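You operate a simulated robot arm through the tools that you are given. There is no shell and no other tool. Be economical: measure what you need, move in short steps, check, and stop when the job is done.

You are at the controls of a simulated two-armed robot. One attempt, no reset.

Task
Carry the crate with both arms and set it on the top of the big counter.

Only the result counts: the job must be done as asked and must still hold three seconds after the hand-in. Knocking over, shifting, dropping, spilling or breaking anything else fails it.

Robot
Two 6-joint arms with two-finger parallel grippers on one trunk, on a base that drives. Base frame: it is fixed to the floor where the robot stands at the start and does not move with it; the origin is under the middle of the robot, x ahead of it, y to its left, z up. Lengths are in cm, angles in degrees, forces in N, time in s.
The left shoulder is at the start at [28, 18.5, 85.5], the right one opposite. With the tool pointing down near the work surface each hand reaches from about 52 to 90 cm from the robot's upright axis, wherever it stands, measured 20 degrees to its own side. Places, roughly: crate [-200, 225, 75]; top of the big counter [-80, -150, 60]. Payload 1.57 kg a hand.
Tool frame (each hand has its own): the origin (TCP) lies between the finger pads and is the grasp point; the fingertips stand 3 cm ahead of it; z points along the fingers, y is the line along which they close. The gripper opens to 8 cm. The fingers are 1.7 cm wide and 1.2 cm thick; the gripper's body (4 by 8.2 cm) begins 8 cm behind the TCP.
Orientation is that of the tool frame in the base frame, as [roll, pitch, yaw] about the fixed x, y, z axes, in that order (R = Rz(yaw) Ry(pitch) Rx(roll)). With the fingers straight down and closing along the base's y, the tool's x points along the base's -x, its y along +y and its z along -z.

Tools
- The arms move only by the tool play_rows. It takes "left_commands", "right_commands" or both (then of equal length, played together; a hand with none holds still); each is a list of rows, each a list of 3 entries, a list of its own where there are three numbers: the turn, a rotation vector about the tool's x, y, z in units of 90 degrees (1.0 is 90 degrees), then the shift along the tool's x, y, z in units of 400 mm (1.0 is 400 mm), then the closure, from 0 (fully open) to 1 (shut). In form: [[[rx, ry, rz], [x, y, z], claw], ...]. A call has 1 to 12 rows; each row is the pose to reach, as a shift and turn from the pose commanded when the call began, along the tool's axes at that moment. A call with a number of a shift or a turn outside -1 to 1 is refused whole. Rows are played at 5 a second. More than 5 cm and 8.6 degrees between two rows, or a gripper value outside its range, and nothing of the call is played. Where a pose cannot be reached the arm comes as near as it can. A force on the tool above 40 N (or 10 N above the force at the start of the call, whichever is more), or a blocked arm, ends the call early, and 0.2 s more pass. Each finger travels about 15.3 cm/s and halts on what it meets, pressing with about 43 N; the grip force reading is that of the motor and also rises with nothing between the fingers. The clock runs only during rows and for 0.2 s after the last one: add rows that repeat a pose to give the fingers time. It gives the time, the measured TCP pose, the force on the tool (base axes), the opening and the grip force at its end, in the units of the frame above (readings bear some noise), with the torque about the TCP (base axes, N m) and any sound that the robot's microphone picked up.
- Cameras (640 x 400 px; columns grow to the right, rows downward): "scene" is now at [23.24, -5.34, 132]; the picture's right is [-0.68, -0.74, 0.00], its down [-0.48, 0.44, -0.76] and it looks along [0.56, -0.51, -0.65] (base axes); focal length 214 px, centre (320, 200). "left" rides on the left gripper at [7.2, 0.7, -12.2] in its tool frame; the picture's right is [-0.09, 1.00, 0.00], its down [-0.84, -0.08, -0.54] and it looks along [-0.54, -0.05, 0.84] (tool axes); focal length 238 px, centre (320, 200). "right" rides on the right gripper at [7.2, -0.7, -12.2] in its tool frame; the picture's right is [0.09, 1.00, 0.00], its down [-0.84, 0.08, -0.54] and it looks along [-0.54, 0.05, 0.84] (tool axes); focal length 238 px, centre (320, 200). There is no depth. A picture from a camera that has moved, and an enlarged one, comes with that camera's place and axes in the base frame and with its lens. The place of the scene camera against the robot may be out by one fixed shift of up to 2.5 cm in any direction.
- capture(camera): a new picture of that camera. No time passes.
- raise_lower(by): slides the trunk up (or, below 0, down) by that many cm; the arms and the scene camera ride with it, the base frame stays. It gives what a move gives, with no picture.
- drive_base(legs): drives the robot by 1 to 6 legs, each [ahead, turn to the left] in cm and degrees, along the robot's own axes; the way and the turn of a leg run together, so that a leg with both is an arc; at most 150 cm and 180 degrees a leg. The arms and the cameras ride along, it lands a little off, and it stops where it bumps. It gives what a move gives.
- aim_head(pan, tilt): turns the head with the scene camera to pan (to the left, within 86 degrees either way) and tilt (down, from -29 to 69), counted from straight ahead of the robot. It gives what a move gives.
- zoom(camera, box): a new picture of the part [left, top, right, bottom] of that camera's present view, enlarged. No time passes.
- finish_job(): hands the job in; it is judged then, once.

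Work in short steps. Places have to be worked out from the pictures, the camera data and where the tool is seen: move nearer, look again, correct. Check each grasp and each placing, and mend what went wrong. You have 135 turns and 106 pictures in all, those below and enlarged ones among them. Open the grippers and draw the arms clear of the work before you hand the job in, unless the task says otherwise; then end with one line.

The tools are called after "Request:" as name(argument=value, ...) on one line, values as JSON. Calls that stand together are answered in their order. play_rows: Moves the arms, as the interface text tells. Its arguments: {"type":"object","properties":{"left_commands":{"type":"array","items":{"type":"array"}},"right_commands":{"type":"array","items":{"type":"array"}}},"required":[]} The other tools are called the same way: raise_lower (by) slides the trunk up or down; drive_base (legs) drives the base; aim_head (pan, tilt) turns the head that bears the scene camera; capture (camera) takes a picture; zoom (camera, box) takes an enlarged picture of a part of a camera's view; finish_job () hands the job in.

At the start:

```text
time_s: 0.0
left_tcp_pos: [56.86, 21.81, 118.5]
left_ee_rot: [180.0, -0.1, 180.0]
left_ft_force: [-0.1, 0.3, -0.2]
left_torque: [0.01, -0.02, 0.0]
left_finger_gap: 8.0
left_gripper_force: 0.1
right_tcp_pos: [57.51, -21.19, 118.51]
right_ee_rot: [-180.0, -0.1, 180.0]
right_ft_force: [0.1, 0.7, 0.0]
right_torque: [0.02, -0.02, 0.06]
right_finger_gap: 8.01
right_gripper_force: 0.0
trunk travel left (down, up): [-55.0, 44.0]
robot x, y, heading: [0.35, 0.07, 0.1]
head pan, tilt: [-42.5, 40.8]
```

scene: 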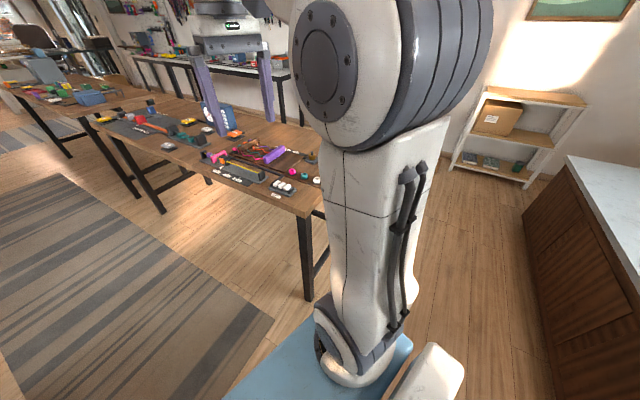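
right: 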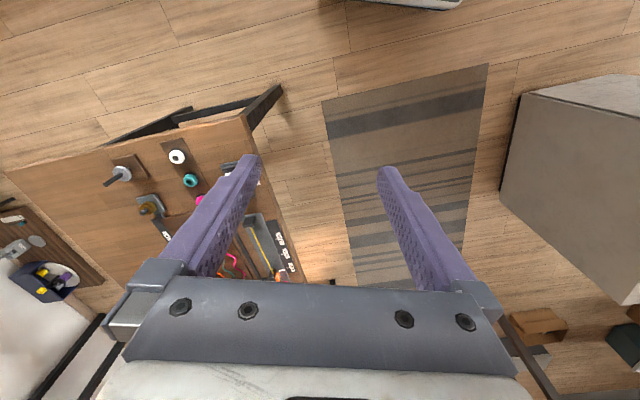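
left: 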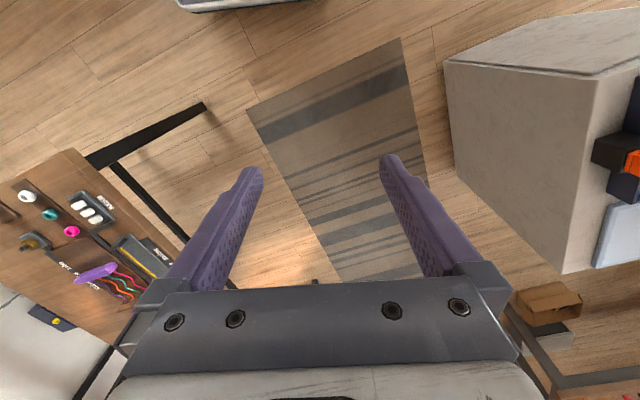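

The crate lies behind-left of the robot, the counter behind-right. I look left and right with the head first.

Request:
aim_head(pan=86, tilt=25)

Request:
capture(camera="scene")

Request:
aim_head(pan=-86, tilt=30)

Request:
capture(camera="scene")

```text
time_s: 2.1
left_tcp_pos: [56.86, 21.81, 118.38]
left_ee_rot: [179.9, 0.0, 180.0]
left_ft_force: [-0.5, 0.5, 0.1]
left_torque: [-0.06, 0.01, 0.01]
left_finger_gap: 8.01
left_gripper_force: 0.0
right_tcp_pos: [57.53, -21.25, 118.56]
right_ee_rot: [179.9, 0.0, -179.9]
right_ft_force: [0.3, 0.5, 0.2]
right_torque: [-0.02, 0.01, 0.0]
right_finger_gap: 8.0
right_gripper_force: 0.0
trunk travel left (down, up): [-55.0, 44.0]
robot x, y, heading: [-0.15, -0.17, -0.3]
head pan, tilt: [85.9, 25.0]
```

```text
102 pictures are left
camera scene: at [17.68, 9.56, 134.45], right [1.0, -0.07, 0.0], down [-0.03, -0.42, -0.91], along [0.06, 0.9, -0.42], focal length 214 px, centre (320, 200)
```

scene: 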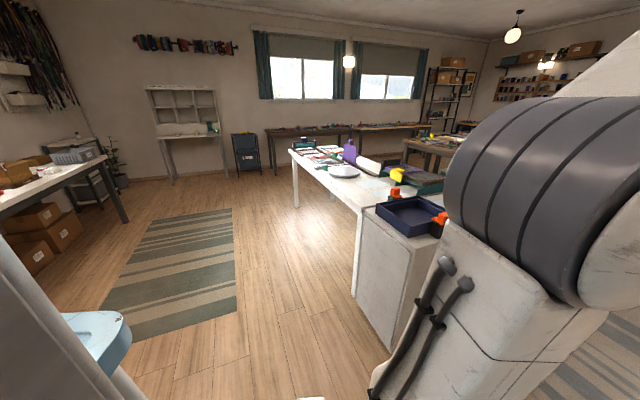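

```text
time_s: 4.7
left_tcp_pos: [56.88, 21.75, 118.52]
left_ee_rot: [180.0, 0.0, -180.0]
left_ft_force: [0.5, -0.5, -0.2]
left_torque: [-0.01, 0.01, -0.01]
left_finger_gap: 8.0
left_gripper_force: 0.2
right_tcp_pos: [57.52, -21.28, 118.47]
right_ee_rot: [-180.0, 0.1, 179.9]
right_ft_force: [-0.8, 0.1, 0.4]
right_torque: [0.0, -0.02, -0.01]
right_finger_gap: 7.98
right_gripper_force: 0.1
trunk travel left (down, up): [-55.0, 44.0]
robot x, y, heading: [-0.12, -0.23, 0.4]
head pan, tilt: [-85.9, 30.0]
```

```text
101 pictures are left
camera scene: at [17.66, -8.65, 133.65], right [-1.0, -0.07, 0.0], down [-0.04, 0.5, -0.87], along [0.06, -0.86, -0.5], focal length 214 px, centre (320, 200)
```

scene: 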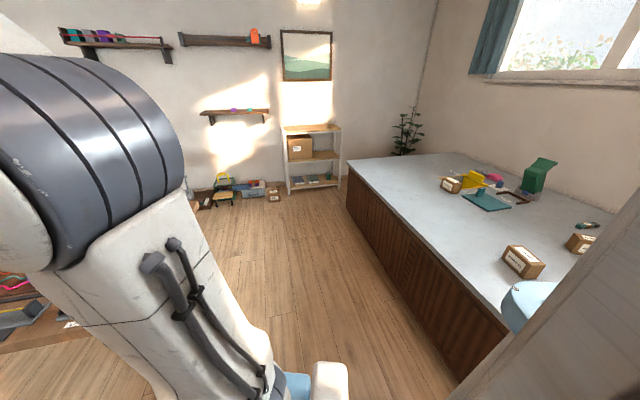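

The grey bin on the left table is likely the crate; the counter has a large clear area near its front edge. I turn toward the crate and drive part-way, then look again.

Request:
drive_base(legs=[[0, 115], [120, 0]])

Request:
aim_head(pan=40, tilt=20)

Request:
capture(camera="scene")

```text
time_s: 15.6
left_tcp_pos: [-97.38, 149.73, 118.55]
left_ee_rot: [-180.0, 0.0, -63.7]
left_ft_force: [-0.7, -0.2, -0.3]
left_torque: [0.03, 0.01, -0.01]
left_finger_gap: 8.03
left_gripper_force: 0.1
right_tcp_pos: [-59.26, 169.46, 118.52]
right_ee_rot: [180.0, -0.1, -63.8]
right_ft_force: [-0.7, -0.6, 0.1]
right_torque: [-0.03, 0.0, -0.02]
right_finger_gap: 8.0
right_gripper_force: 0.0
trunk travel left (down, up): [-55.0, 44.0]
robot x, y, heading: [-52.59, 108.32, 116.1]
head pan, tilt: [-85.9, 30.0]
```

```text
time_s: 17.7
left_tcp_pos: [-97.57, 149.87, 118.47]
left_ee_rot: [179.9, 0.0, -63.8]
left_ft_force: [0.7, 0.7, 0.0]
left_torque: [-0.02, -0.01, 0.0]
left_finger_gap: 7.98
left_gripper_force: 0.1
right_tcp_pos: [-59.24, 169.45, 118.39]
right_ee_rot: [-180.0, 0.0, -63.9]
right_ft_force: [0.6, -1.1, 0.9]
right_torque: [-0.01, -0.02, 0.0]
right_finger_gap: 8.01
right_gripper_force: 0.1
trunk travel left (down, up): [-55.0, 44.0]
robot x, y, heading: [-52.85, 108.39, 116.3]
head pan, tilt: [40.0, 20.0]
```

```text
100 pictures are left
camera scene: at [-67.43, 126.85, 135.26], right [0.4, 0.91, 0.0], down [0.31, -0.14, -0.94], along [-0.86, 0.38, -0.34], focal length 214 px, centre (320, 200)
```

scene: 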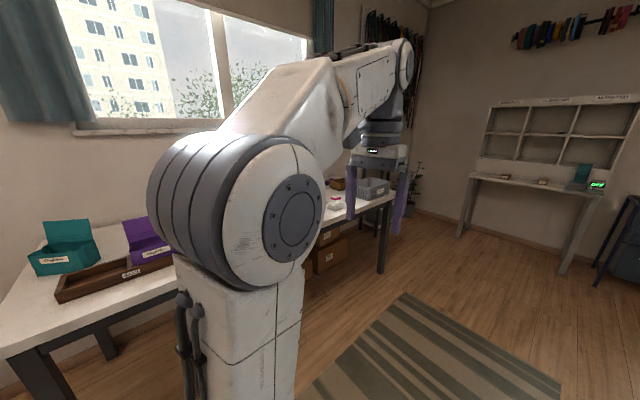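

The grey bin is seen between the fingers; zoom on it.

Request:
zoom(camera="scene", box=[290, 140, 450, 240])

```text
4.00 times, centred on (370, 190) of scene
camera zoom: at [-67.43, 126.85, 135.26], right [0.4, 0.91, 0.0], down [0.31, -0.14, -0.94], along [-0.86, 0.38, -0.34], focal length 858 px, centre (120, 240)
```

zoom: 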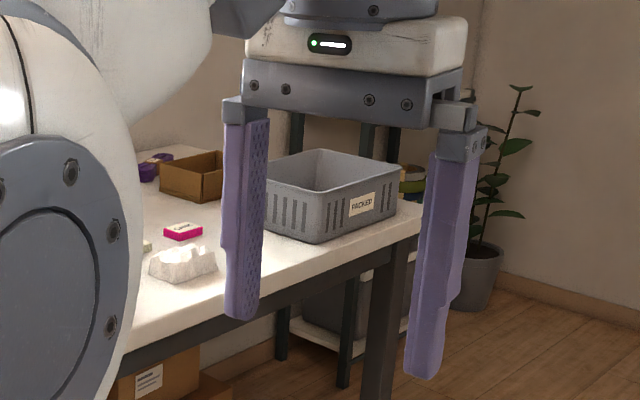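

Crate's labelled long face points to the aisle, near the table's end. I drive along the table to a spot roughly 110 cm in front of it, then turn to face it.

Request:
drive_base(legs=[[0, -5], [120, 0], [60, 0], [0, 87]])

Request:
aim_head(pan=0, tilt=30)

Request:
capture(camera="scene")

```text
time_s: 31.0
left_tcp_pos: [-165.28, 238.65, 118.5]
left_ee_rot: [-179.9, 0.0, 18.0]
left_ft_force: [0.1, 0.0, -0.1]
left_torque: [0.01, 0.03, 0.0]
left_finger_gap: 8.03
left_gripper_force: 0.0
right_tcp_pos: [-179.19, 279.43, 118.57]
right_ee_rot: [-180.0, 0.0, 18.0]
right_ft_force: [0.0, -0.1, -0.3]
right_torque: [0.01, 0.05, 0.01]
right_finger_gap: 8.0
right_gripper_force: 0.0
trunk travel left (down, up): [-55.0, 44.0]
robot x, y, heading: [-118.15, 276.81, -162.1]
head pan, tilt: [40.0, 20.0]
```

```text
time_s: 32.1
left_tcp_pos: [-165.3, 238.6, 118.48]
left_ee_rot: [-179.9, 0.0, 18.0]
left_ft_force: [0.1, 0.3, -0.5]
left_torque: [-0.02, 0.0, 0.01]
left_finger_gap: 8.0
left_gripper_force: 0.0
right_tcp_pos: [-179.16, 279.49, 118.5]
right_ee_rot: [179.9, 0.0, 18.0]
right_ft_force: [0.4, 0.4, -0.5]
right_torque: [0.04, 0.0, 0.01]
right_finger_gap: 7.97
right_gripper_force: 0.0
trunk travel left (down, up): [-55.0, 44.0]
robot x, y, heading: [-117.92, 276.86, -162.1]
head pan, tilt: [0.0, 30.0]
```

```text
98 pictures are left
camera scene: at [-140.67, 269.61, 133.66], right [-0.31, 0.95, 0.0], down [0.48, 0.15, -0.87], along [-0.82, -0.27, -0.5], focal length 214 px, centre (320, 200)
```

scene: 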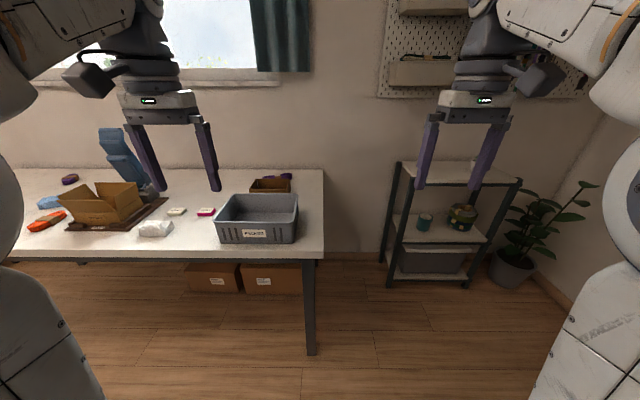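

Request:
zoom(camera="scene", box=[180, 160, 340, 260])

```text
4.00 times, centred on (260, 210) of scene
camera zoom: at [-140.67, 269.61, 133.66], right [-0.31, 0.95, 0.0], down [0.48, 0.15, -0.87], along [-0.82, -0.27, -0.5], focal length 858 px, centre (560, 160)
```

zoom: 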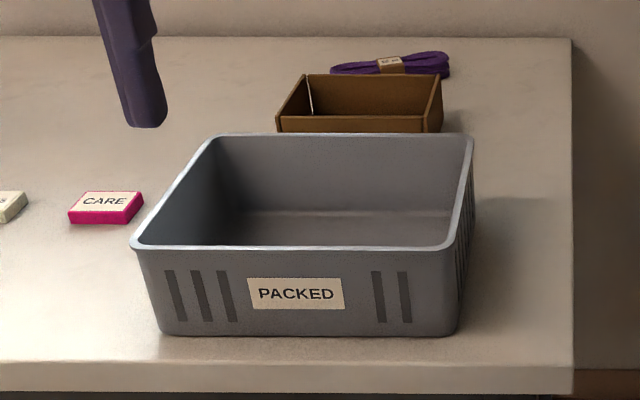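

Crate is empty, rim about 26 × 18.5 cm at z≈92, centre ≈[-198, 227.5], aligned with heading ≈-162. I shift sideways 22.5 cm to face it squarely, then recheck before approaching.

Request:
drive_base(legs=[[0, 90], [22.5, 0], [0, -90]])

Request:
aim_head(pan=0, tilt=35)

Request:
capture(camera="scene")

Request:
zoom(camera="scene", box=[240, 140, 400, 240])

```text
time_s: 41.5
left_tcp_pos: [-158.05, 217.08, 118.45]
left_ee_rot: [179.9, 0.0, 18.2]
left_ft_force: [-1.0, 0.8, -0.1]
left_torque: [0.0, -0.01, 0.0]
left_finger_gap: 8.0
left_gripper_force: 0.1
right_tcp_pos: [-172.06, 257.9, 118.53]
right_ee_rot: [180.0, 0.1, 18.1]
right_ft_force: [0.2, -0.2, 0.8]
right_torque: [-0.03, 0.01, -0.03]
right_finger_gap: 8.01
right_gripper_force: 0.0
trunk travel left (down, up): [-55.0, 44.0]
robot x, y, heading: [-110.91, 255.45, -162.0]
head pan, tilt: [0.0, 30.0]
```

```text
time_s: 42.1
left_tcp_pos: [-158.08, 217.03, 118.53]
left_ee_rot: [180.0, 0.0, 18.1]
left_ft_force: [0.6, 0.4, -0.7]
left_torque: [-0.02, 0.04, 0.0]
left_finger_gap: 8.01
left_gripper_force: 0.0
right_tcp_pos: [-172.22, 257.82, 118.38]
right_ee_rot: [180.0, -0.1, 18.1]
right_ft_force: [-0.2, -0.6, 0.5]
right_torque: [-0.02, 0.01, 0.02]
right_finger_gap: 8.05
right_gripper_force: 0.0
trunk travel left (down, up): [-55.0, 44.0]
robot x, y, heading: [-110.88, 255.62, -161.7]
head pan, tilt: [0.0, 35.0]
```

```text
96 pictures are left
camera scene: at [-133.34, 248.22, 132.88], right [-0.31, 0.95, 0.0], down [0.54, 0.18, -0.82], along [-0.78, -0.26, -0.57], focal length 214 px, centre (320, 200)
```

scene: 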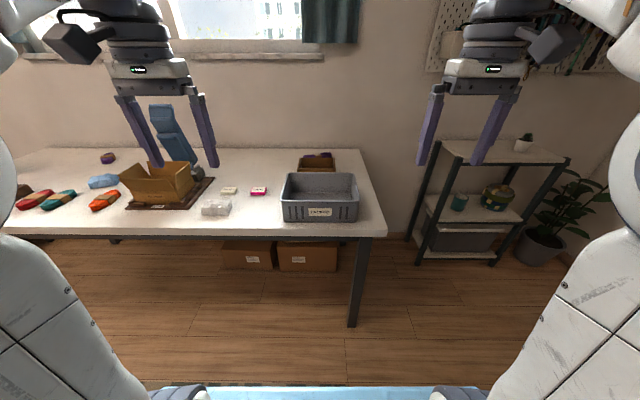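

```text
4.00 times, centred on (320, 190) of scene
camera zoom: at [-133.34, 248.22, 132.88], right [-0.31, 0.95, 0.0], down [0.54, 0.18, -0.82], along [-0.78, -0.26, -0.57], focal length 858 px, centre (320, 240)
```

zoom: 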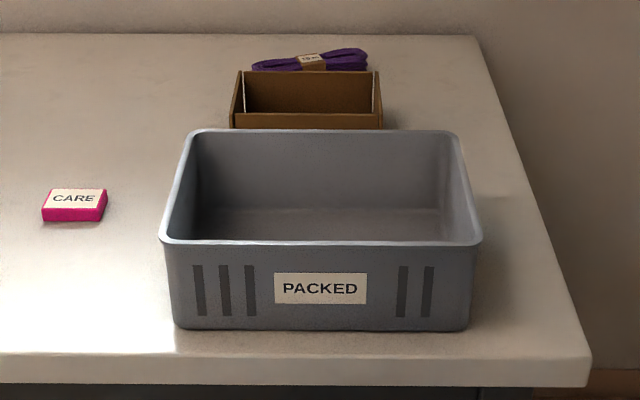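

Crate is centred laterally, centre ≈92 cm ahead; base front has room before the table leg. I drive ahead 24 cm and look from all cameras.

Request:
drive_base(legs=[[24, 0]])

Request:
aim_head(pan=0, tilt=50)

Request:
capture(camera="scene")

Request:
capture(camera="left")

Request:
capture(camera="right")

```text
time_s: 43.9
left_tcp_pos: [-180.73, 209.53, 118.56]
left_ee_rot: [-179.9, 0.0, 18.3]
left_ft_force: [-0.3, -0.5, 0.0]
left_torque: [0.02, 0.0, 0.02]
left_finger_gap: 8.01
left_gripper_force: 0.0
right_tcp_pos: [-195.03, 250.21, 118.53]
right_ee_rot: [-180.0, 0.0, 18.4]
right_ft_force: [-0.5, 0.1, 1.0]
right_torque: [-0.01, -0.01, 0.04]
right_finger_gap: 8.02
right_gripper_force: 0.0
trunk travel left (down, up): [-55.0, 44.0]
robot x, y, heading: [-133.46, 247.88, -161.8]
head pan, tilt: [0.0, 35.0]
```

```text
time_s: 44.7
left_tcp_pos: [-180.67, 209.57, 118.4]
left_ee_rot: [180.0, 0.0, 18.4]
left_ft_force: [-0.1, -0.1, -0.4]
left_torque: [0.04, 0.03, 0.02]
left_finger_gap: 8.01
left_gripper_force: 0.1
right_tcp_pos: [-194.82, 250.17, 118.47]
right_ee_rot: [180.0, 0.1, 18.3]
right_ft_force: [0.5, 0.3, -0.2]
right_torque: [-0.01, -0.02, -0.02]
right_finger_gap: 8.01
right_gripper_force: 0.0
trunk travel left (down, up): [-55.0, 44.0]
robot x, y, heading: [-133.45, 247.91, -161.8]
head pan, tilt: [0.0, 50.0]
```

```text
94 pictures are left
camera scene: at [-155.03, 241.01, 130.71], right [-0.31, 0.95, 0.0], down [0.73, 0.24, -0.64], along [-0.61, -0.2, -0.77], focal length 214 px, centre (320, 200)
```

scene: 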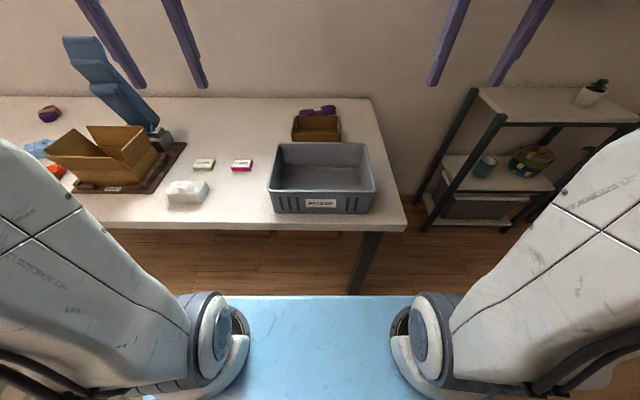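

```text
93 pictures are left
camera left: at [-173.74, 211.24, 130.69], right [0.23, -0.97, 0.0], down [-0.82, -0.19, 0.54], along [-0.53, -0.12, -0.84], focal length 238 px, centre (320, 200)
```

left: 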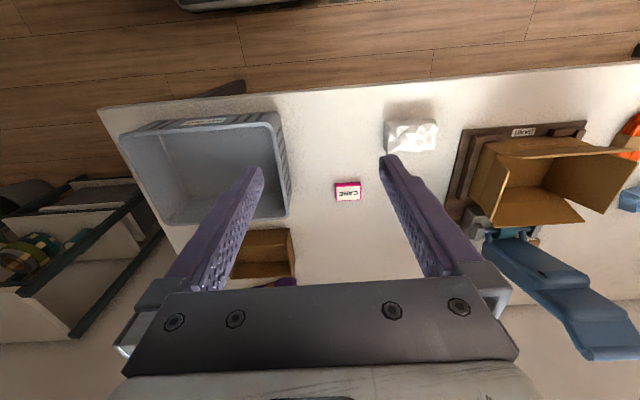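

```text
92 pictures are left
camera right: at [-188.27, 252.9, 130.79], right [0.4, -0.92, 0.0], down [-0.77, -0.34, 0.54], along [-0.5, -0.22, -0.84], focal length 238 px, centre (320, 200)
```

right: 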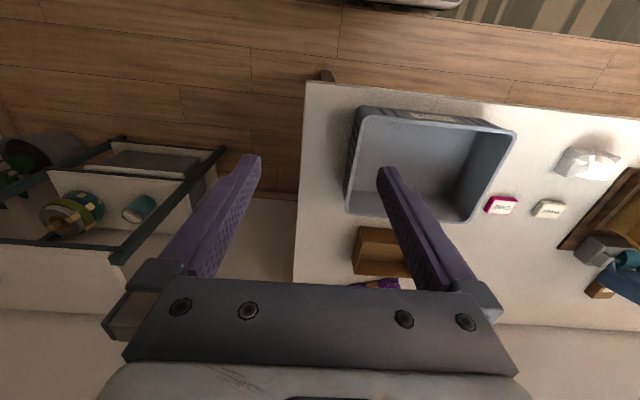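

I need better rim corner positions; zooming on the crate in both hand views.

Request:
zoom(camera="left", box=[110, 95, 310, 235])

Request:
zoom(camera="right", box=[335, 95, 535, 235])

```text
2.86 times, centred on (210, 165) of left
camera zoom: at [-173.74, 211.24, 130.69], right [0.23, -0.97, 0.0], down [-0.82, -0.19, 0.54], along [-0.53, -0.12, -0.84], focal length 681 px, centre (634, 300)
```

zoom: 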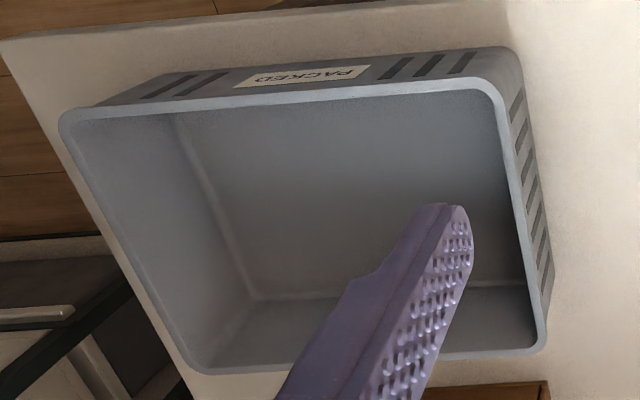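

```text
2.86 times, centred on (435, 165) of right
camera zoom: at [-188.27, 252.9, 130.79], right [0.4, -0.92, 0.0], down [-0.77, -0.34, 0.54], along [-0.5, -0.22, -0.84], focal length 681 px, centre (-9, 300)
```

zoom: 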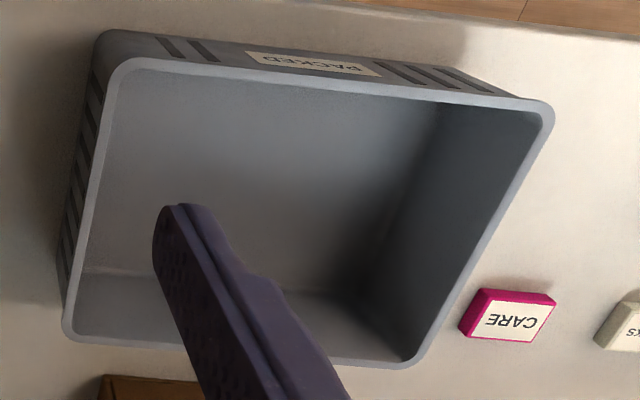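

Stereo from the hand cameras agrees well: rim z≈90, width 27.6 cm, wall mids at left (-195.8, 213.8) and right (-203.9, 238.9). I move both open hands above the end walls and lower to about 8 cm above.

Request:
play_rows(left_commands=[[[0, 0, 0.003], [-0.081, -0.055, 0], 0], [[0, 0, 0.006], [-0.162, -0.11, 0], 0], [[0, 0, 0.01], [-0.244, -0.165, 0], 0], [[0, 0, 0.01], [-0.325, -0.22, 0], 0], [[0, 0, 0.01], [-0.325, -0.22, 0.1], 0], [[0, 0, 0.01], [-0.325, -0.22, 0.2], 0], [[0, 0, 0.01], [-0.325, -0.22, 0.3], 0], [[0, 0, 0.01], [-0.325, -0.22, 0.4], 0], [[0, 0, 0.01], [-0.325, -0.22, 0.5], 0], [[0, 0, 0.01], [-0.325, -0.22, 0.5], 0]], right_commands=[[[0, 0, 0.003], [-0.076, 0.049, 0], 0], [[0, 0, 0.006], [-0.151, 0.098, 0], 0], [[0, 0, 0.01], [-0.227, 0.148, 0], 0], [[0, 0, 0.01], [-0.3025, 0.197, 0], 0], [[0, 0, 0.01], [-0.3025, 0.197, 0.1], 0], [[0, 0, 0.01], [-0.3025, 0.197, 0.2], 0], [[0, 0, 0.01], [-0.3025, 0.197, 0.3], 0], [[0, 0, 0.01], [-0.3025, 0.197, 0.4], 0], [[0, 0, 0.01], [-0.3025, 0.197, 0.5], 0], [[0, 0, 0.01], [-0.3025, 0.197, 0.5], 0]])

Request:
capture(camera="left")

Request:
capture(camera="right")

Request:
capture(camera="scene")

```text
time_s: 46.9
left_tcp_pos: [-195.88, 213.72, 98.44]
left_ee_rot: [-180.0, 0.0, 17.3]
left_ft_force: [-0.1, -1.1, 0.0]
left_torque: [0.01, 0.0, -0.01]
left_finger_gap: 7.97
left_gripper_force: 0.1
left hand out of reach, approached as far as the arm can: row 4
right_tcp_pos: [-203.82, 238.91, 98.62]
right_ee_rot: [-179.9, 0.0, 17.4]
right_ft_force: [0.1, 0.2, 0.5]
right_torque: [-0.02, -0.02, 0.01]
right_finger_gap: 7.99
right_gripper_force: 0.1
right hand out of reach, approached as far as the arm can: row 4
trunk travel left (down, up): [-55.0, 44.0]
robot x, y, heading: [-133.4, 248.18, -161.8]
head pan, tilt: [0.0, 50.0]
```

```text
89 pictures are left
camera left: at [-188.82, 215.3, 110.65], right [0.21, -0.98, 0.0], down [-0.82, -0.18, 0.54], along [-0.53, -0.11, -0.84], focal length 238 px, centre (320, 200)
```

left: 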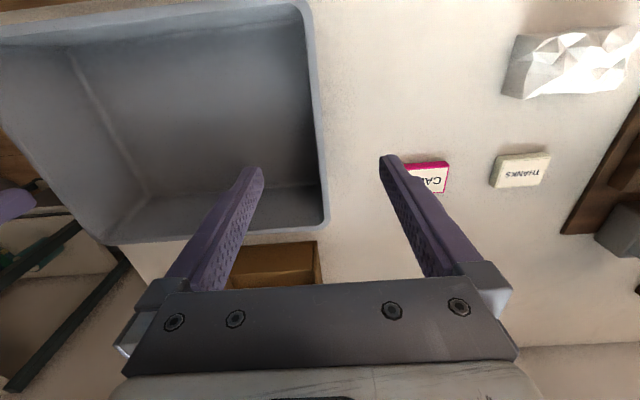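

```text
88 pictures are left
camera right: at [-197.17, 241.57, 110.85], right [0.39, -0.92, 0.0], down [-0.78, -0.32, 0.54], along [-0.5, -0.21, -0.84], focal length 238 px, centre (320, 200)
```

right: 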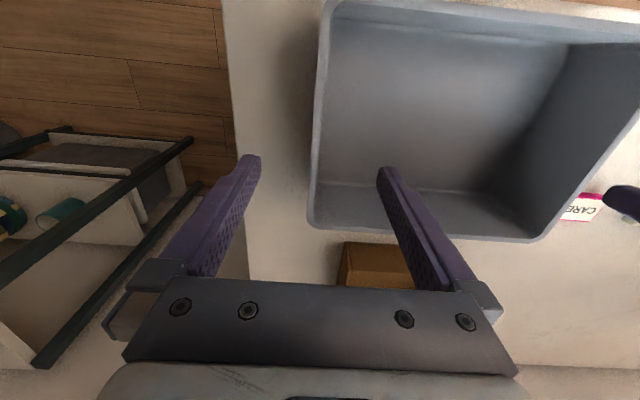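

```text
87 pictures are left
camera scene: at [-155.03, 241.01, 130.7], right [-0.31, 0.95, 0.0], down [0.73, 0.24, -0.64], along [-0.61, -0.2, -0.77], focal length 214 px, centre (320, 200)
```

scene: 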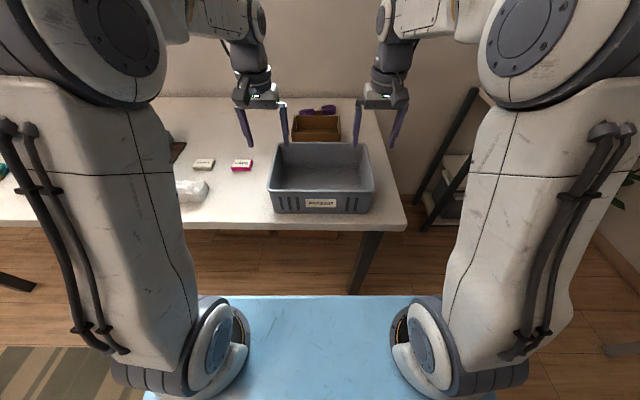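

Both grippers straddle the end walls centrally and CARE box is clear by several cm. I descend 10.4 cm so the pads sit about 2 cm below the rim, still open.

Request:
play_rows(left_commands=[[[0, 0, 0], [0, 0, 0.07], 0], [[0, 0, 0], [0, 0, 0.14], 0], [[0, 0, 0], [0, 0, 0.2], 0], [[0, 0, 0], [0, 0, 0.26], 0], [[0, 0, 0], [0, 0, 0.26], 0]], right_commands=[[[0, 0, 0], [0, 0, 0.07], 0], [[0, 0, 0], [0, 0, 0.14], 0], [[0, 0, 0], [0, 0, 0.2], 0], [[0, 0, 0], [0, 0, 0.264], 0], [[0, 0, 0], [0, 0, 0.264], 0]])

Request:
capture(camera="left")

Request:
capture(camera="right")

Request:
zoom(camera="scene", box=[220, 90, 420, 230])

```text
time_s: 48.1
left_tcp_pos: [-195.79, 213.75, 88.08]
left_ee_rot: [-180.0, 0.0, 17.4]
left_ft_force: [-0.4, -0.1, -0.7]
left_torque: [0.03, 0.02, 0.03]
left_finger_gap: 8.0
left_gripper_force: 0.1
right_tcp_pos: [-203.84, 238.86, 87.96]
right_ee_rot: [-180.0, 0.0, 17.4]
right_ft_force: [-0.5, 0.0, -0.1]
right_torque: [0.02, -0.03, -0.03]
right_finger_gap: 7.99
right_gripper_force: 0.0
trunk travel left (down, up): [-55.0, 44.0]
robot x, y, heading: [-133.35, 248.08, -161.8]
head pan, tilt: [0.0, 50.0]
```

```text
86 pictures are left
camera left: at [-188.82, 215.39, 100.27], right [0.21, -0.98, 0.0], down [-0.82, -0.18, 0.54], along [-0.53, -0.11, -0.84], focal length 238 px, centre (320, 200)
```

left: 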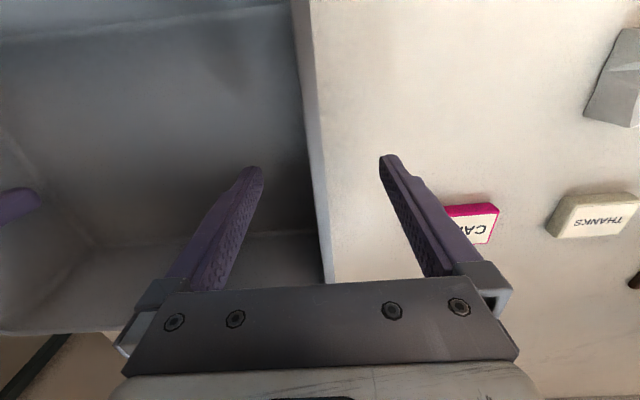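

```text
85 pictures are left
camera right: at [-197.18, 241.51, 100.25], right [0.39, -0.92, 0.0], down [-0.78, -0.32, 0.54], along [-0.5, -0.21, -0.84], focal length 238 px, centre (320, 200)
```

right: 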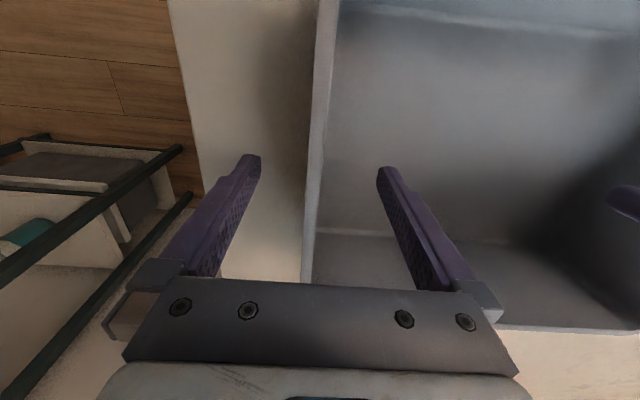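

```text
2.86 times, centred on (320, 160) of scene
camera zoom: at [-155.03, 241.01, 130.7], right [-0.31, 0.95, 0.0], down [0.73, 0.24, -0.64], along [-0.61, -0.2, -0.77], focal length 613 px, centre (320, 314)
```

zoom: 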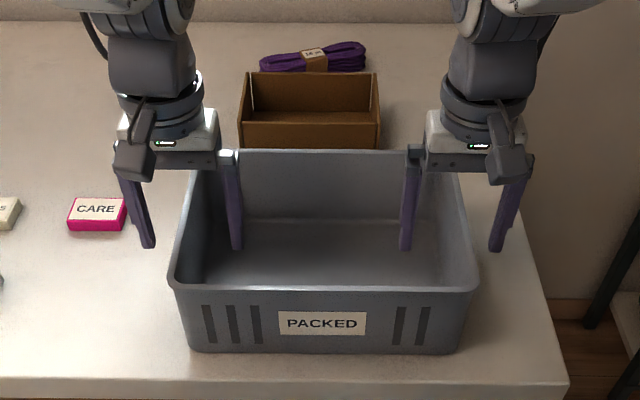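

Fingers straddle the walls mid-length. Close both.

Request:
play_rows(left_commands=[[[0, 0, 0], [0, 0, 0], 0.4], [[0, 0, 0], [0, 0, 0], 0.7], [[0, 0, 0], [0, 0, 0], 1], [[0, 0, 0], [0, 0, 0], 1], [[0, 0, 0], [0, 0, 0], 1]], right_commands=[[[0, 0, 0], [0, 0, 0], 0.4], [[0, 0, 0], [0, 0, 0], 0.7], [[0, 0, 0], [0, 0, 0], 1], [[0, 0, 0], [0, 0, 0], 1], [[0, 0, 0], [0, 0, 0], 1]])

Request:
zoom(camera="scene", box=[220, 90, 420, 230])

```text
time_s: 49.3
left_tcp_pos: [-195.84, 213.61, 88.12]
left_ee_rot: [179.8, 0.0, 17.4]
left_ft_force: [4.7, -20.2, -0.4]
left_torque: [0.59, 0.32, 0.12]
left_finger_gap: 0.39
left_gripper_force: 25.2
right_tcp_pos: [-203.89, 239.03, 87.94]
right_ee_rot: [-179.9, 0.0, 17.3]
right_ft_force: [-6.8, 22.6, 2.4]
right_torque: [-0.7, 0.05, 0.15]
right_finger_gap: 0.4
right_gripper_force: 25.0
trunk travel left (down, up): [-55.0, 44.0]
robot x, y, heading: [-133.91, 247.86, -161.7]
head pan, tilt: [0.0, 50.0]
```

```text
2.86 times, centred on (320, 160) of scene
camera zoom: at [-155.03, 241.03, 130.7], right [-0.31, 0.95, 0.0], down [0.73, 0.24, -0.64], along [-0.61, -0.2, -0.77], focal length 613 px, centre (320, 314)
```

zoom: 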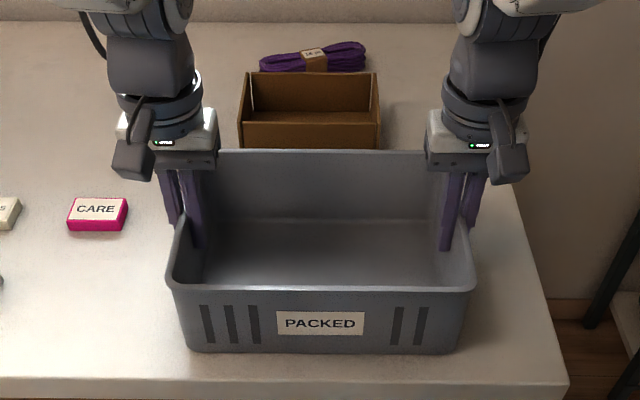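

Both walls gripped (0.4 cm), with ~21 N internal outward pull; I ease each hand 0.4 cm outward to relieve it.

Request:
play_rows(left_commands=[[[0, 0, 0], [0, 0.005, 0], 1], [[0, 0, 0], [0, 0.01, 0], 1], [[0, 0, 0], [0, 0.01, 0], 1]], right_commands=[[[0, 0, 0], [0, -0.005, 0], 1], [[0, 0, 0], [0, -0.01, 0], 1], [[0, 0, 0], [0, -0.01, 0], 1]])

```text
time_s: 50.1
left_tcp_pos: [-195.77, 213.58, 88.18]
left_ee_rot: [-179.6, 0.0, 17.4]
left_ft_force: [-9.8, 23.7, 0.0]
left_torque: [-0.54, -0.9, 0.18]
left_finger_gap: 0.4
left_gripper_force: 24.4
right_tcp_pos: [-203.88, 238.97, 87.97]
right_ee_rot: [179.7, 0.0, 17.4]
right_ft_force: [9.0, -22.6, 6.9]
right_torque: [1.01, -0.47, 0.13]
right_finger_gap: 0.44
right_gripper_force: 24.7
trunk travel left (down, up): [-55.0, 44.0]
robot x, y, heading: [-133.45, 247.93, -161.8]
head pan, tilt: [0.0, 50.0]
```

Overshot: stiff contact, so the neutral point is halfway; go back 0.2 cm.

Request:
play_rows(left_commands=[[[0, 0, 0], [0, -0.005, 0], 1], [[0, 0, 0], [0, -0.005, 0], 1]], right_commands=[[[0, 0, 0], [0, 0.005, 0], 1], [[0, 0, 0], [0, 0.005, 0], 1]])

Request:
raise_lower(by=3)

Request:
zoom(camera="scene", box=[220, 90, 420, 230])

```text
time_s: 50.7
left_tcp_pos: [-195.69, 213.61, 88.13]
left_ee_rot: [-179.9, 0.0, 17.4]
left_ft_force: [-9.0, 22.4, -0.1]
left_torque: [-0.5, -0.54, 0.14]
left_finger_gap: 0.38
left_gripper_force: 24.9
right_tcp_pos: [-203.94, 239.11, 88.03]
right_ee_rot: [179.9, 0.0, 17.4]
right_ft_force: [12.9, -21.8, 9.5]
right_torque: [0.57, -0.11, 0.24]
right_finger_gap: 0.38
right_gripper_force: 24.7
trunk travel left (down, up): [-55.0, 44.0]
robot x, y, heading: [-133.36, 248.36, -161.7]
head pan, tilt: [0.0, 50.0]
```

```text
time_s: 51.4
left_tcp_pos: [-195.75, 213.77, 91.14]
left_ee_rot: [-179.9, 0.2, 17.4]
left_ft_force: [-5.2, 12.7, 5.1]
left_torque: [0.38, -0.62, 0.02]
left_finger_gap: 0.33
left_gripper_force: 23.6
right_tcp_pos: [-204.0, 239.0, 91.05]
right_ee_rot: [179.9, 0.2, 17.3]
right_ft_force: [3.8, -13.5, 8.0]
right_torque: [0.08, -0.73, 0.04]
right_finger_gap: 0.32
right_gripper_force: 24.1
trunk travel left (down, up): [-58.0, 41.0]
robot x, y, heading: [-133.62, 248.63, -161.8]
head pan, tilt: [0.0, 50.0]
```

```text
2.86 times, centred on (320, 160) of scene
camera zoom: at [-155.0, 241.02, 133.75], right [-0.31, 0.95, 0.0], down [0.73, 0.24, -0.64], along [-0.61, -0.2, -0.77], focal length 613 px, centre (320, 314)
```

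zoom: 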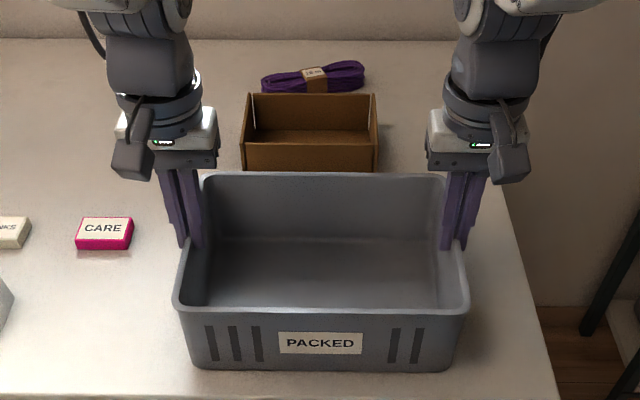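

The crate seems not to have risen (shifted with the table in the picture); check closely whether the fingers slid up.

Request:
zoom(camera="scene", box=[260, 120, 380, 215])

Request:
capture(camera="left")

Request:
capture(camera="right")

```text
4.21 times, centred on (320, 168) of scene
camera zoom: at [-155.0, 241.02, 133.75], right [-0.31, 0.95, 0.0], down [0.73, 0.24, -0.64], along [-0.61, -0.2, -0.77], focal length 903 px, centre (320, 337)
```

zoom: 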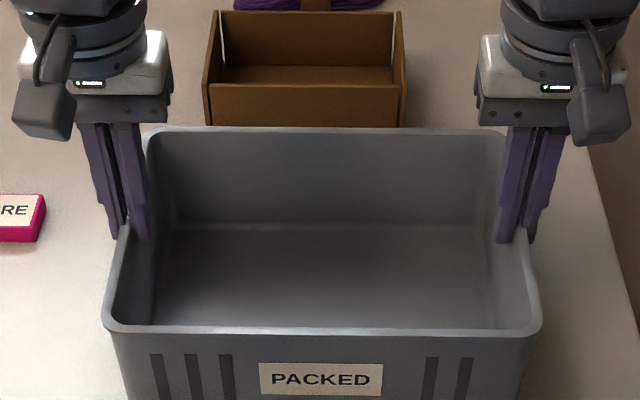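

```text
80 pictures are left
camera left: at [-188.78, 215.27, 103.39], right [0.21, -0.98, 0.0], down [-0.82, -0.18, 0.54], along [-0.53, -0.11, -0.84], focal length 238 px, centre (320, 200)
```

left: 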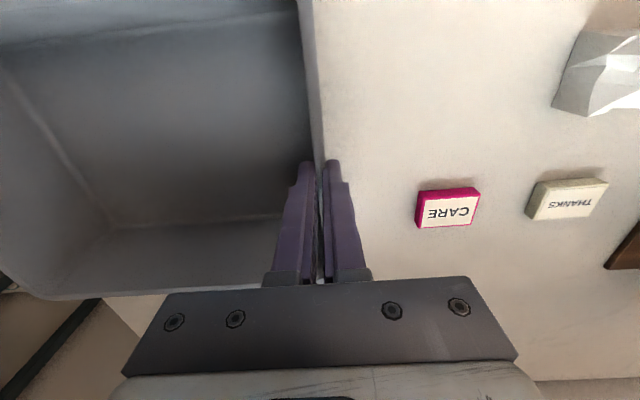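

```text
79 pictures are left
camera right: at [-197.28, 241.68, 103.34], right [0.38, -0.92, 0.0], down [-0.77, -0.32, 0.54], along [-0.5, -0.21, -0.84], focal length 238 px, centre (320, 200)
```

right: 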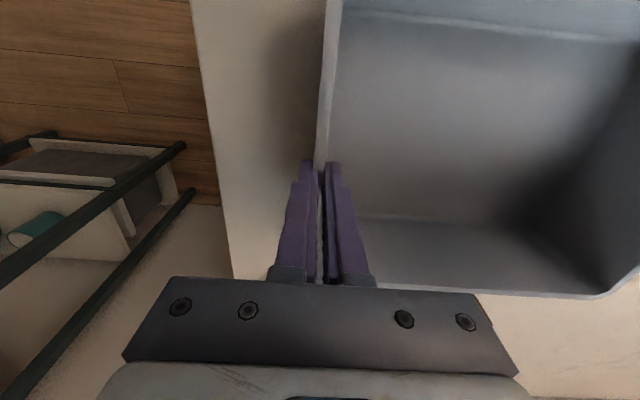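

The fingers slid up along the wall; the crate never left the table. I open, go deeper (TCP z≈86) and re-grip, then test-lift gently with the arms while reading forces.

Request:
play_rows(left_commands=[[[0, 0, 0], [0, 0, 0], 0.75], [[0, 0, 0], [0, 0, 0], 0.75], [[0, 0, 0], [0, 0, 0.06], 0.75], [[0, 0, 0], [0, 0, 0.125], 0.75], [[0, 0, 0], [0, 0, 0.125], 0.75], [[0, 0, 0], [0, 0, 0.125], 0.9], [[0, 0, 0], [0, 0, 0.125], 1], [[0, 0, 0], [0, 0, 0.125], 1], [[0, 0, 0], [0, 0, 0.125], 1]], right_commands=[[[0, 0, 0], [0, 0, 0], 0.75], [[0, 0, 0], [0, 0, 0], 0.75], [[0, 0, 0], [0, 0, 0.06], 0.75], [[0, 0, 0], [0, 0, 0.125], 0.75], [[0, 0, 0], [0, 0, 0.125], 0.75], [[0, 0, 0], [0, 0, 0.125], 0.9], [[0, 0, 0], [0, 0, 0.125], 1], [[0, 0, 0], [0, 0, 0.125], 1], [[0, 0, 0], [0, 0, 0.125], 1]])

Request:
capture(camera="left")

```text
time_s: 53.4
left_tcp_pos: [-195.81, 213.65, 86.07]
left_ee_rot: [179.9, -0.1, 17.4]
left_ft_force: [-3.8, 14.4, 0.2]
left_torque: [-1.02, -0.17, 0.03]
left_finger_gap: 0.39
left_gripper_force: 25.0
right_tcp_pos: [-203.78, 239.0, 85.86]
right_ee_rot: [-179.9, 0.0, 17.3]
right_ft_force: [5.3, -13.2, 0.2]
right_torque: [0.89, 0.6, 0.01]
right_finger_gap: 0.4
right_gripper_force: 24.3
trunk travel left (down, up): [-58.0, 41.0]
robot x, y, heading: [-133.08, 248.2, -161.5]
head pan, tilt: [0.0, 50.0]
```

```text
78 pictures are left
camera left: at [-188.81, 215.24, 98.29], right [0.21, -0.98, 0.0], down [-0.82, -0.18, 0.54], along [-0.53, -0.11, -0.84], focal length 238 px, centre (320, 200)
```

left: 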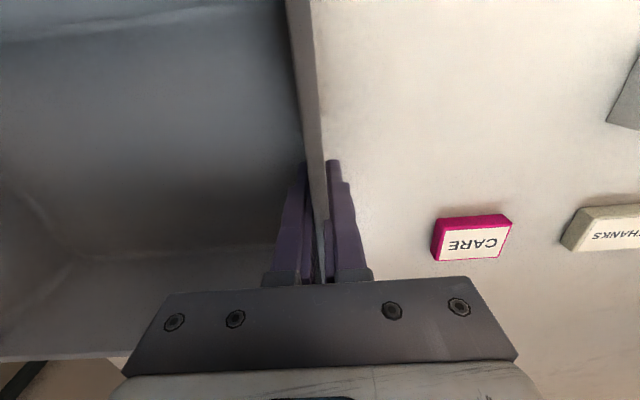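

Grip is deeper now. Slow lift by arms: 1 cm over five rows.

Request:
play_rows(left_commands=[[[0, 0, 0], [0, 0, -0.005], 1], [[0, 0, 0], [0, 0, -0.01], 1], [[0, 0, 0], [0, 0, -0.015], 1], [[0, 0, 0], [0, 0, -0.02], 1], [[0, 0, 0], [0, 0, -0.025], 1]], right_commands=[[[0, 0, 0], [0, 0, -0.005], 1], [[0, 0, 0], [0, 0, -0.01], 1], [[0, 0, 0], [0, 0, -0.015], 1], [[0, 0, 0], [0, 0, -0.02], 1], [[0, 0, 0], [0, 0, -0.025], 1]])

Request:
capture(camera="left")

Request:
zoom(camera="scene", box=[220, 90, 420, 230])

```text
time_s: 54.6
left_tcp_pos: [-195.78, 213.74, 87.09]
left_ee_rot: [-179.9, 0.0, 17.4]
left_ft_force: [-9.1, 26.5, -2.5]
left_torque: [-0.98, -0.47, 0.06]
left_finger_gap: 0.39
left_gripper_force: 25.3
right_tcp_pos: [-204.02, 238.96, 86.84]
right_ee_rot: [-180.0, 0.1, 17.4]
right_ft_force: [8.4, -26.2, -6.4]
right_torque: [1.43, 0.66, 0.12]
right_finger_gap: 0.39
right_gripper_force: 25.0
trunk travel left (down, up): [-58.0, 41.0]
robot x, y, heading: [-133.2, 248.31, -161.7]
head pan, tilt: [0.0, 50.0]
```

```text
77 pictures are left
camera left: at [-188.82, 215.25, 99.25], right [0.21, -0.98, 0.0], down [-0.82, -0.18, 0.54], along [-0.53, -0.11, -0.84], focal length 238 px, centre (320, 200)
```

left: 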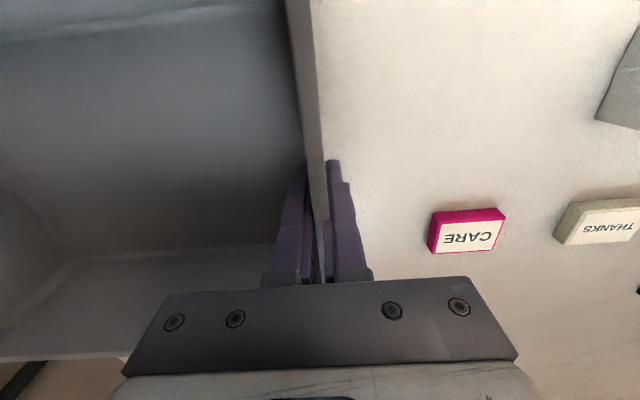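

```text
2.86 times, centred on (320, 160) of scene
camera zoom: at [-155.06, 241.0, 133.69], right [-0.31, 0.95, 0.0], down [0.73, 0.24, -0.64], along [-0.61, -0.2, -0.77], focal length 613 px, centre (320, 314)
```

zoom: 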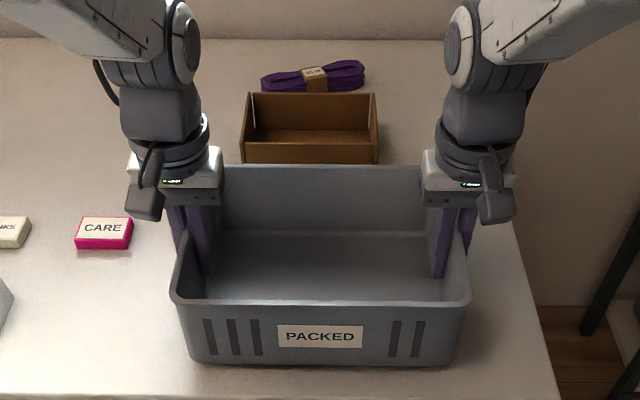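

Now the crate has risen with the hands (rim moved 1 cm up). I relieve the ~26 N stretch by moving each hand 0.15 cm inward and go on lifting slowly.

Request:
play_rows(left_commands=[[[0, 0, 0], [0, -0.004, 0], 1], [[0, 0, 0], [0, -0.004, -0.008], 1], [[0, 0, 0], [0, -0.004, -0.016], 1], [[0, 0, 0], [0, -0.004, -0.024], 1], [[0, 0, 0], [0, -0.004, -0.032], 1], [[0, 0, 0], [0, -0.004, -0.04], 1], [[0, 0, 0], [0, -0.004, -0.048], 1], [[0, 0, 0], [0, -0.004, -0.048], 1]], right_commands=[[[0, 0, 0], [0, 0.004, 0], 1], [[0, 0, 0], [0, 0.004, -0.008], 1], [[0, 0, 0], [0, 0.004, -0.016], 1], [[0, 0, 0], [0, 0.004, -0.024], 1], [[0, 0, 0], [0, 0.004, -0.032], 1], [[0, 0, 0], [0, 0.004, -0.04], 1], [[0, 0, 0], [0, 0.004, -0.048], 1], [[0, 0, 0], [0, 0.004, -0.048], 1]])

Request:
zoom(camera="scene", box=[220, 90, 420, 230])

```text
time_s: 56.4
left_tcp_pos: [-195.77, 213.63, 89.02]
left_ee_rot: [179.8, -0.1, 17.5]
left_ft_force: [2.3, -9.4, -1.1]
left_torque: [1.47, 0.33, -0.01]
left_finger_gap: 0.41
left_gripper_force: 24.7
right_tcp_pos: [-203.86, 239.03, 88.82]
right_ee_rot: [-179.8, -0.1, 17.4]
right_ft_force: [-3.1, 9.4, -7.6]
right_torque: [-0.72, -0.09, 0.04]
right_finger_gap: 0.37
right_gripper_force: 25.0
trunk travel left (down, up): [-58.0, 41.0]
robot x, y, heading: [-133.44, 248.22, -161.7]
head pan, tilt: [0.0, 50.0]
```

```text
2.86 times, centred on (320, 160) of scene
camera zoom: at [-155.06, 241.0, 133.69], right [-0.31, 0.95, 0.0], down [0.73, 0.24, -0.64], along [-0.61, -0.2, -0.77], focal length 613 px, centre (320, 314)
```

zoom: 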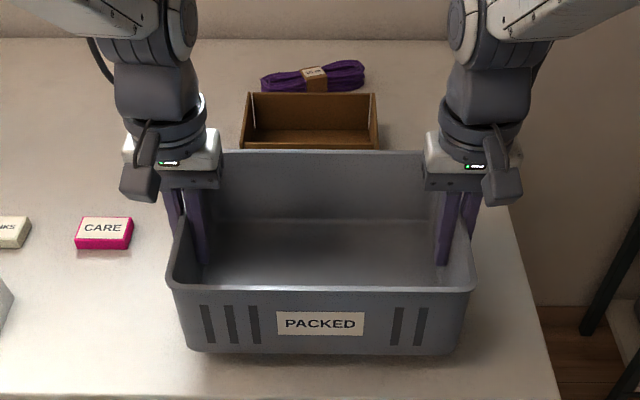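

Lift is level and firm (≈9 N total). Raise another 5 cm at slightly higher rate.

Request:
play_rows(left_commands=[[[0, 0, 0], [0, 0, -0.012], 1], [[0, 0, 0], [0, 0, -0.024], 1], [[0, 0, 0], [0, 0, -0.036], 1], [[0, 0, 0], [0, 0, -0.048], 1], [[0, 0, 0], [0, 0, -0.06], 1], [[0, 0, 0], [0, 0, -0.072], 1], [[0, 0, 0], [0, 0, -0.084], 1], [[0, 0, 0], [0, 0, -0.096], 1], [[0, 0, 0], [0, 0, -0.108], 1], [[0, 0, 0], [0, 0, -0.12], 1], [[0, 0, 0], [0, 0, -0.12], 1]], right_commands=[[[0, 0, 0], [0, 0, -0.012], 1], [[0, 0, 0], [0, 0, -0.024], 1], [[0, 0, 0], [0, 0, -0.036], 1], [[0, 0, 0], [0, 0, -0.048], 1], [[0, 0, 0], [0, 0, -0.06], 1], [[0, 0, 0], [0, 0, -0.072], 1], [[0, 0, 0], [0, 0, -0.084], 1], [[0, 0, 0], [0, 0, -0.096], 1], [[0, 0, 0], [0, 0, -0.108], 1], [[0, 0, 0], [0, 0, -0.12], 1], [[0, 0, 0], [0, 0, -0.12], 1]])

Request:
drive_base(legs=[[-6, 0]])

Request:
zoom(camera="scene", box=[220, 90, 420, 230])

```text
time_s: 58.8
left_tcp_pos: [-195.9, 213.61, 93.84]
left_ee_rot: [179.9, 0.0, 17.4]
left_ft_force: [5.8, -21.6, -1.0]
left_torque: [1.53, 0.57, 0.12]
left_finger_gap: 0.36
left_gripper_force: 25.2
right_tcp_pos: [-203.91, 239.12, 93.66]
right_ee_rot: [-179.9, 0.0, 17.5]
right_ft_force: [-6.0, 21.0, -7.5]
right_torque: [-0.59, -0.28, 0.17]
right_finger_gap: 0.39
right_gripper_force: 24.6
trunk travel left (down, up): [-58.0, 41.0]
robot x, y, heading: [-133.45, 248.16, -161.7]
head pan, tilt: [0.0, 50.0]
```

```text
time_s: 59.8
left_tcp_pos: [-190.06, 215.68, 93.73]
left_ee_rot: [180.0, 0.0, 17.5]
left_ft_force: [6.3, -20.4, -0.8]
left_torque: [1.48, 0.64, 0.11]
left_finger_gap: 0.43
left_gripper_force: 24.8
right_tcp_pos: [-198.1, 240.77, 93.64]
right_ee_rot: [-179.9, 0.0, 17.4]
right_ft_force: [-5.7, 20.7, -8.4]
right_torque: [-0.5, -0.34, 0.21]
right_finger_gap: 0.37
right_gripper_force: 24.9
trunk travel left (down, up): [-58.0, 41.0]
robot x, y, heading: [-127.9, 249.98, -161.5]
head pan, tilt: [0.0, 50.0]
```

```text
2.86 times, centred on (320, 160) of scene
camera zoom: at [-149.29, 242.9, 133.69], right [-0.31, 0.95, 0.0], down [0.73, 0.24, -0.64], along [-0.61, -0.2, -0.77], focal length 613 px, centre (320, 314)
```

zoom: 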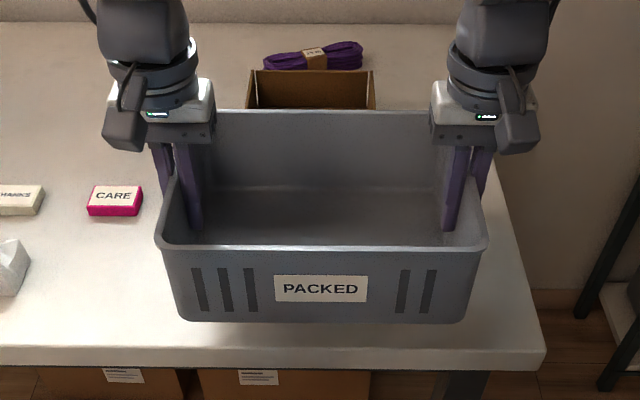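

Crate travels fine with the base. I back away from the table 39 cm and turn part-way, then check the grip.

Request:
drive_base(legs=[[-39, 0], [0, 20]])

Request:
capture(camera="scene")

```text
time_s: 63.3
left_tcp_pos: [-137.66, 208.74, 93.75]
left_ee_rot: [-179.9, 0.1, 37.1]
left_ft_force: [0.4, -2.2, -2.4]
left_torque: [1.08, 0.81, 0.13]
left_finger_gap: 0.43
left_gripper_force: 24.9
right_tcp_pos: [-153.9, 229.91, 93.61]
right_ee_rot: [-179.9, 0.0, 37.3]
right_ft_force: [-0.4, 3.2, -6.5]
right_torque: [-0.66, -0.47, 0.22]
right_finger_gap: 0.38
right_gripper_force: 24.6
trunk travel left (down, up): [-58.0, 41.0]
robot x, y, heading: [-90.81, 262.15, -141.9]
head pan, tilt: [0.0, 50.0]
```

```text
73 pictures are left
camera scene: at [-108.32, 247.88, 133.69], right [-0.62, 0.79, 0.0], down [0.6, 0.47, -0.64], along [-0.51, -0.4, -0.77], focal length 214 px, centre (320, 200)
```

scene: 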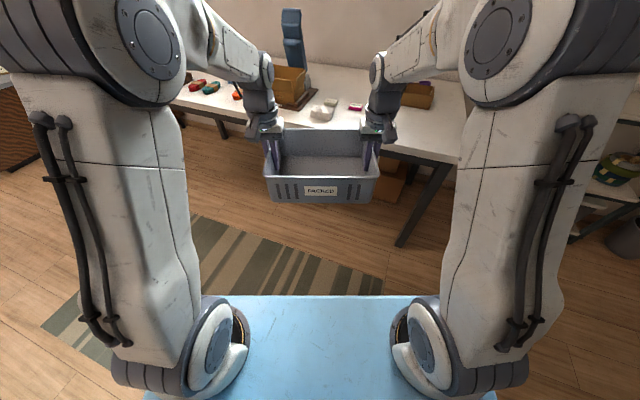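

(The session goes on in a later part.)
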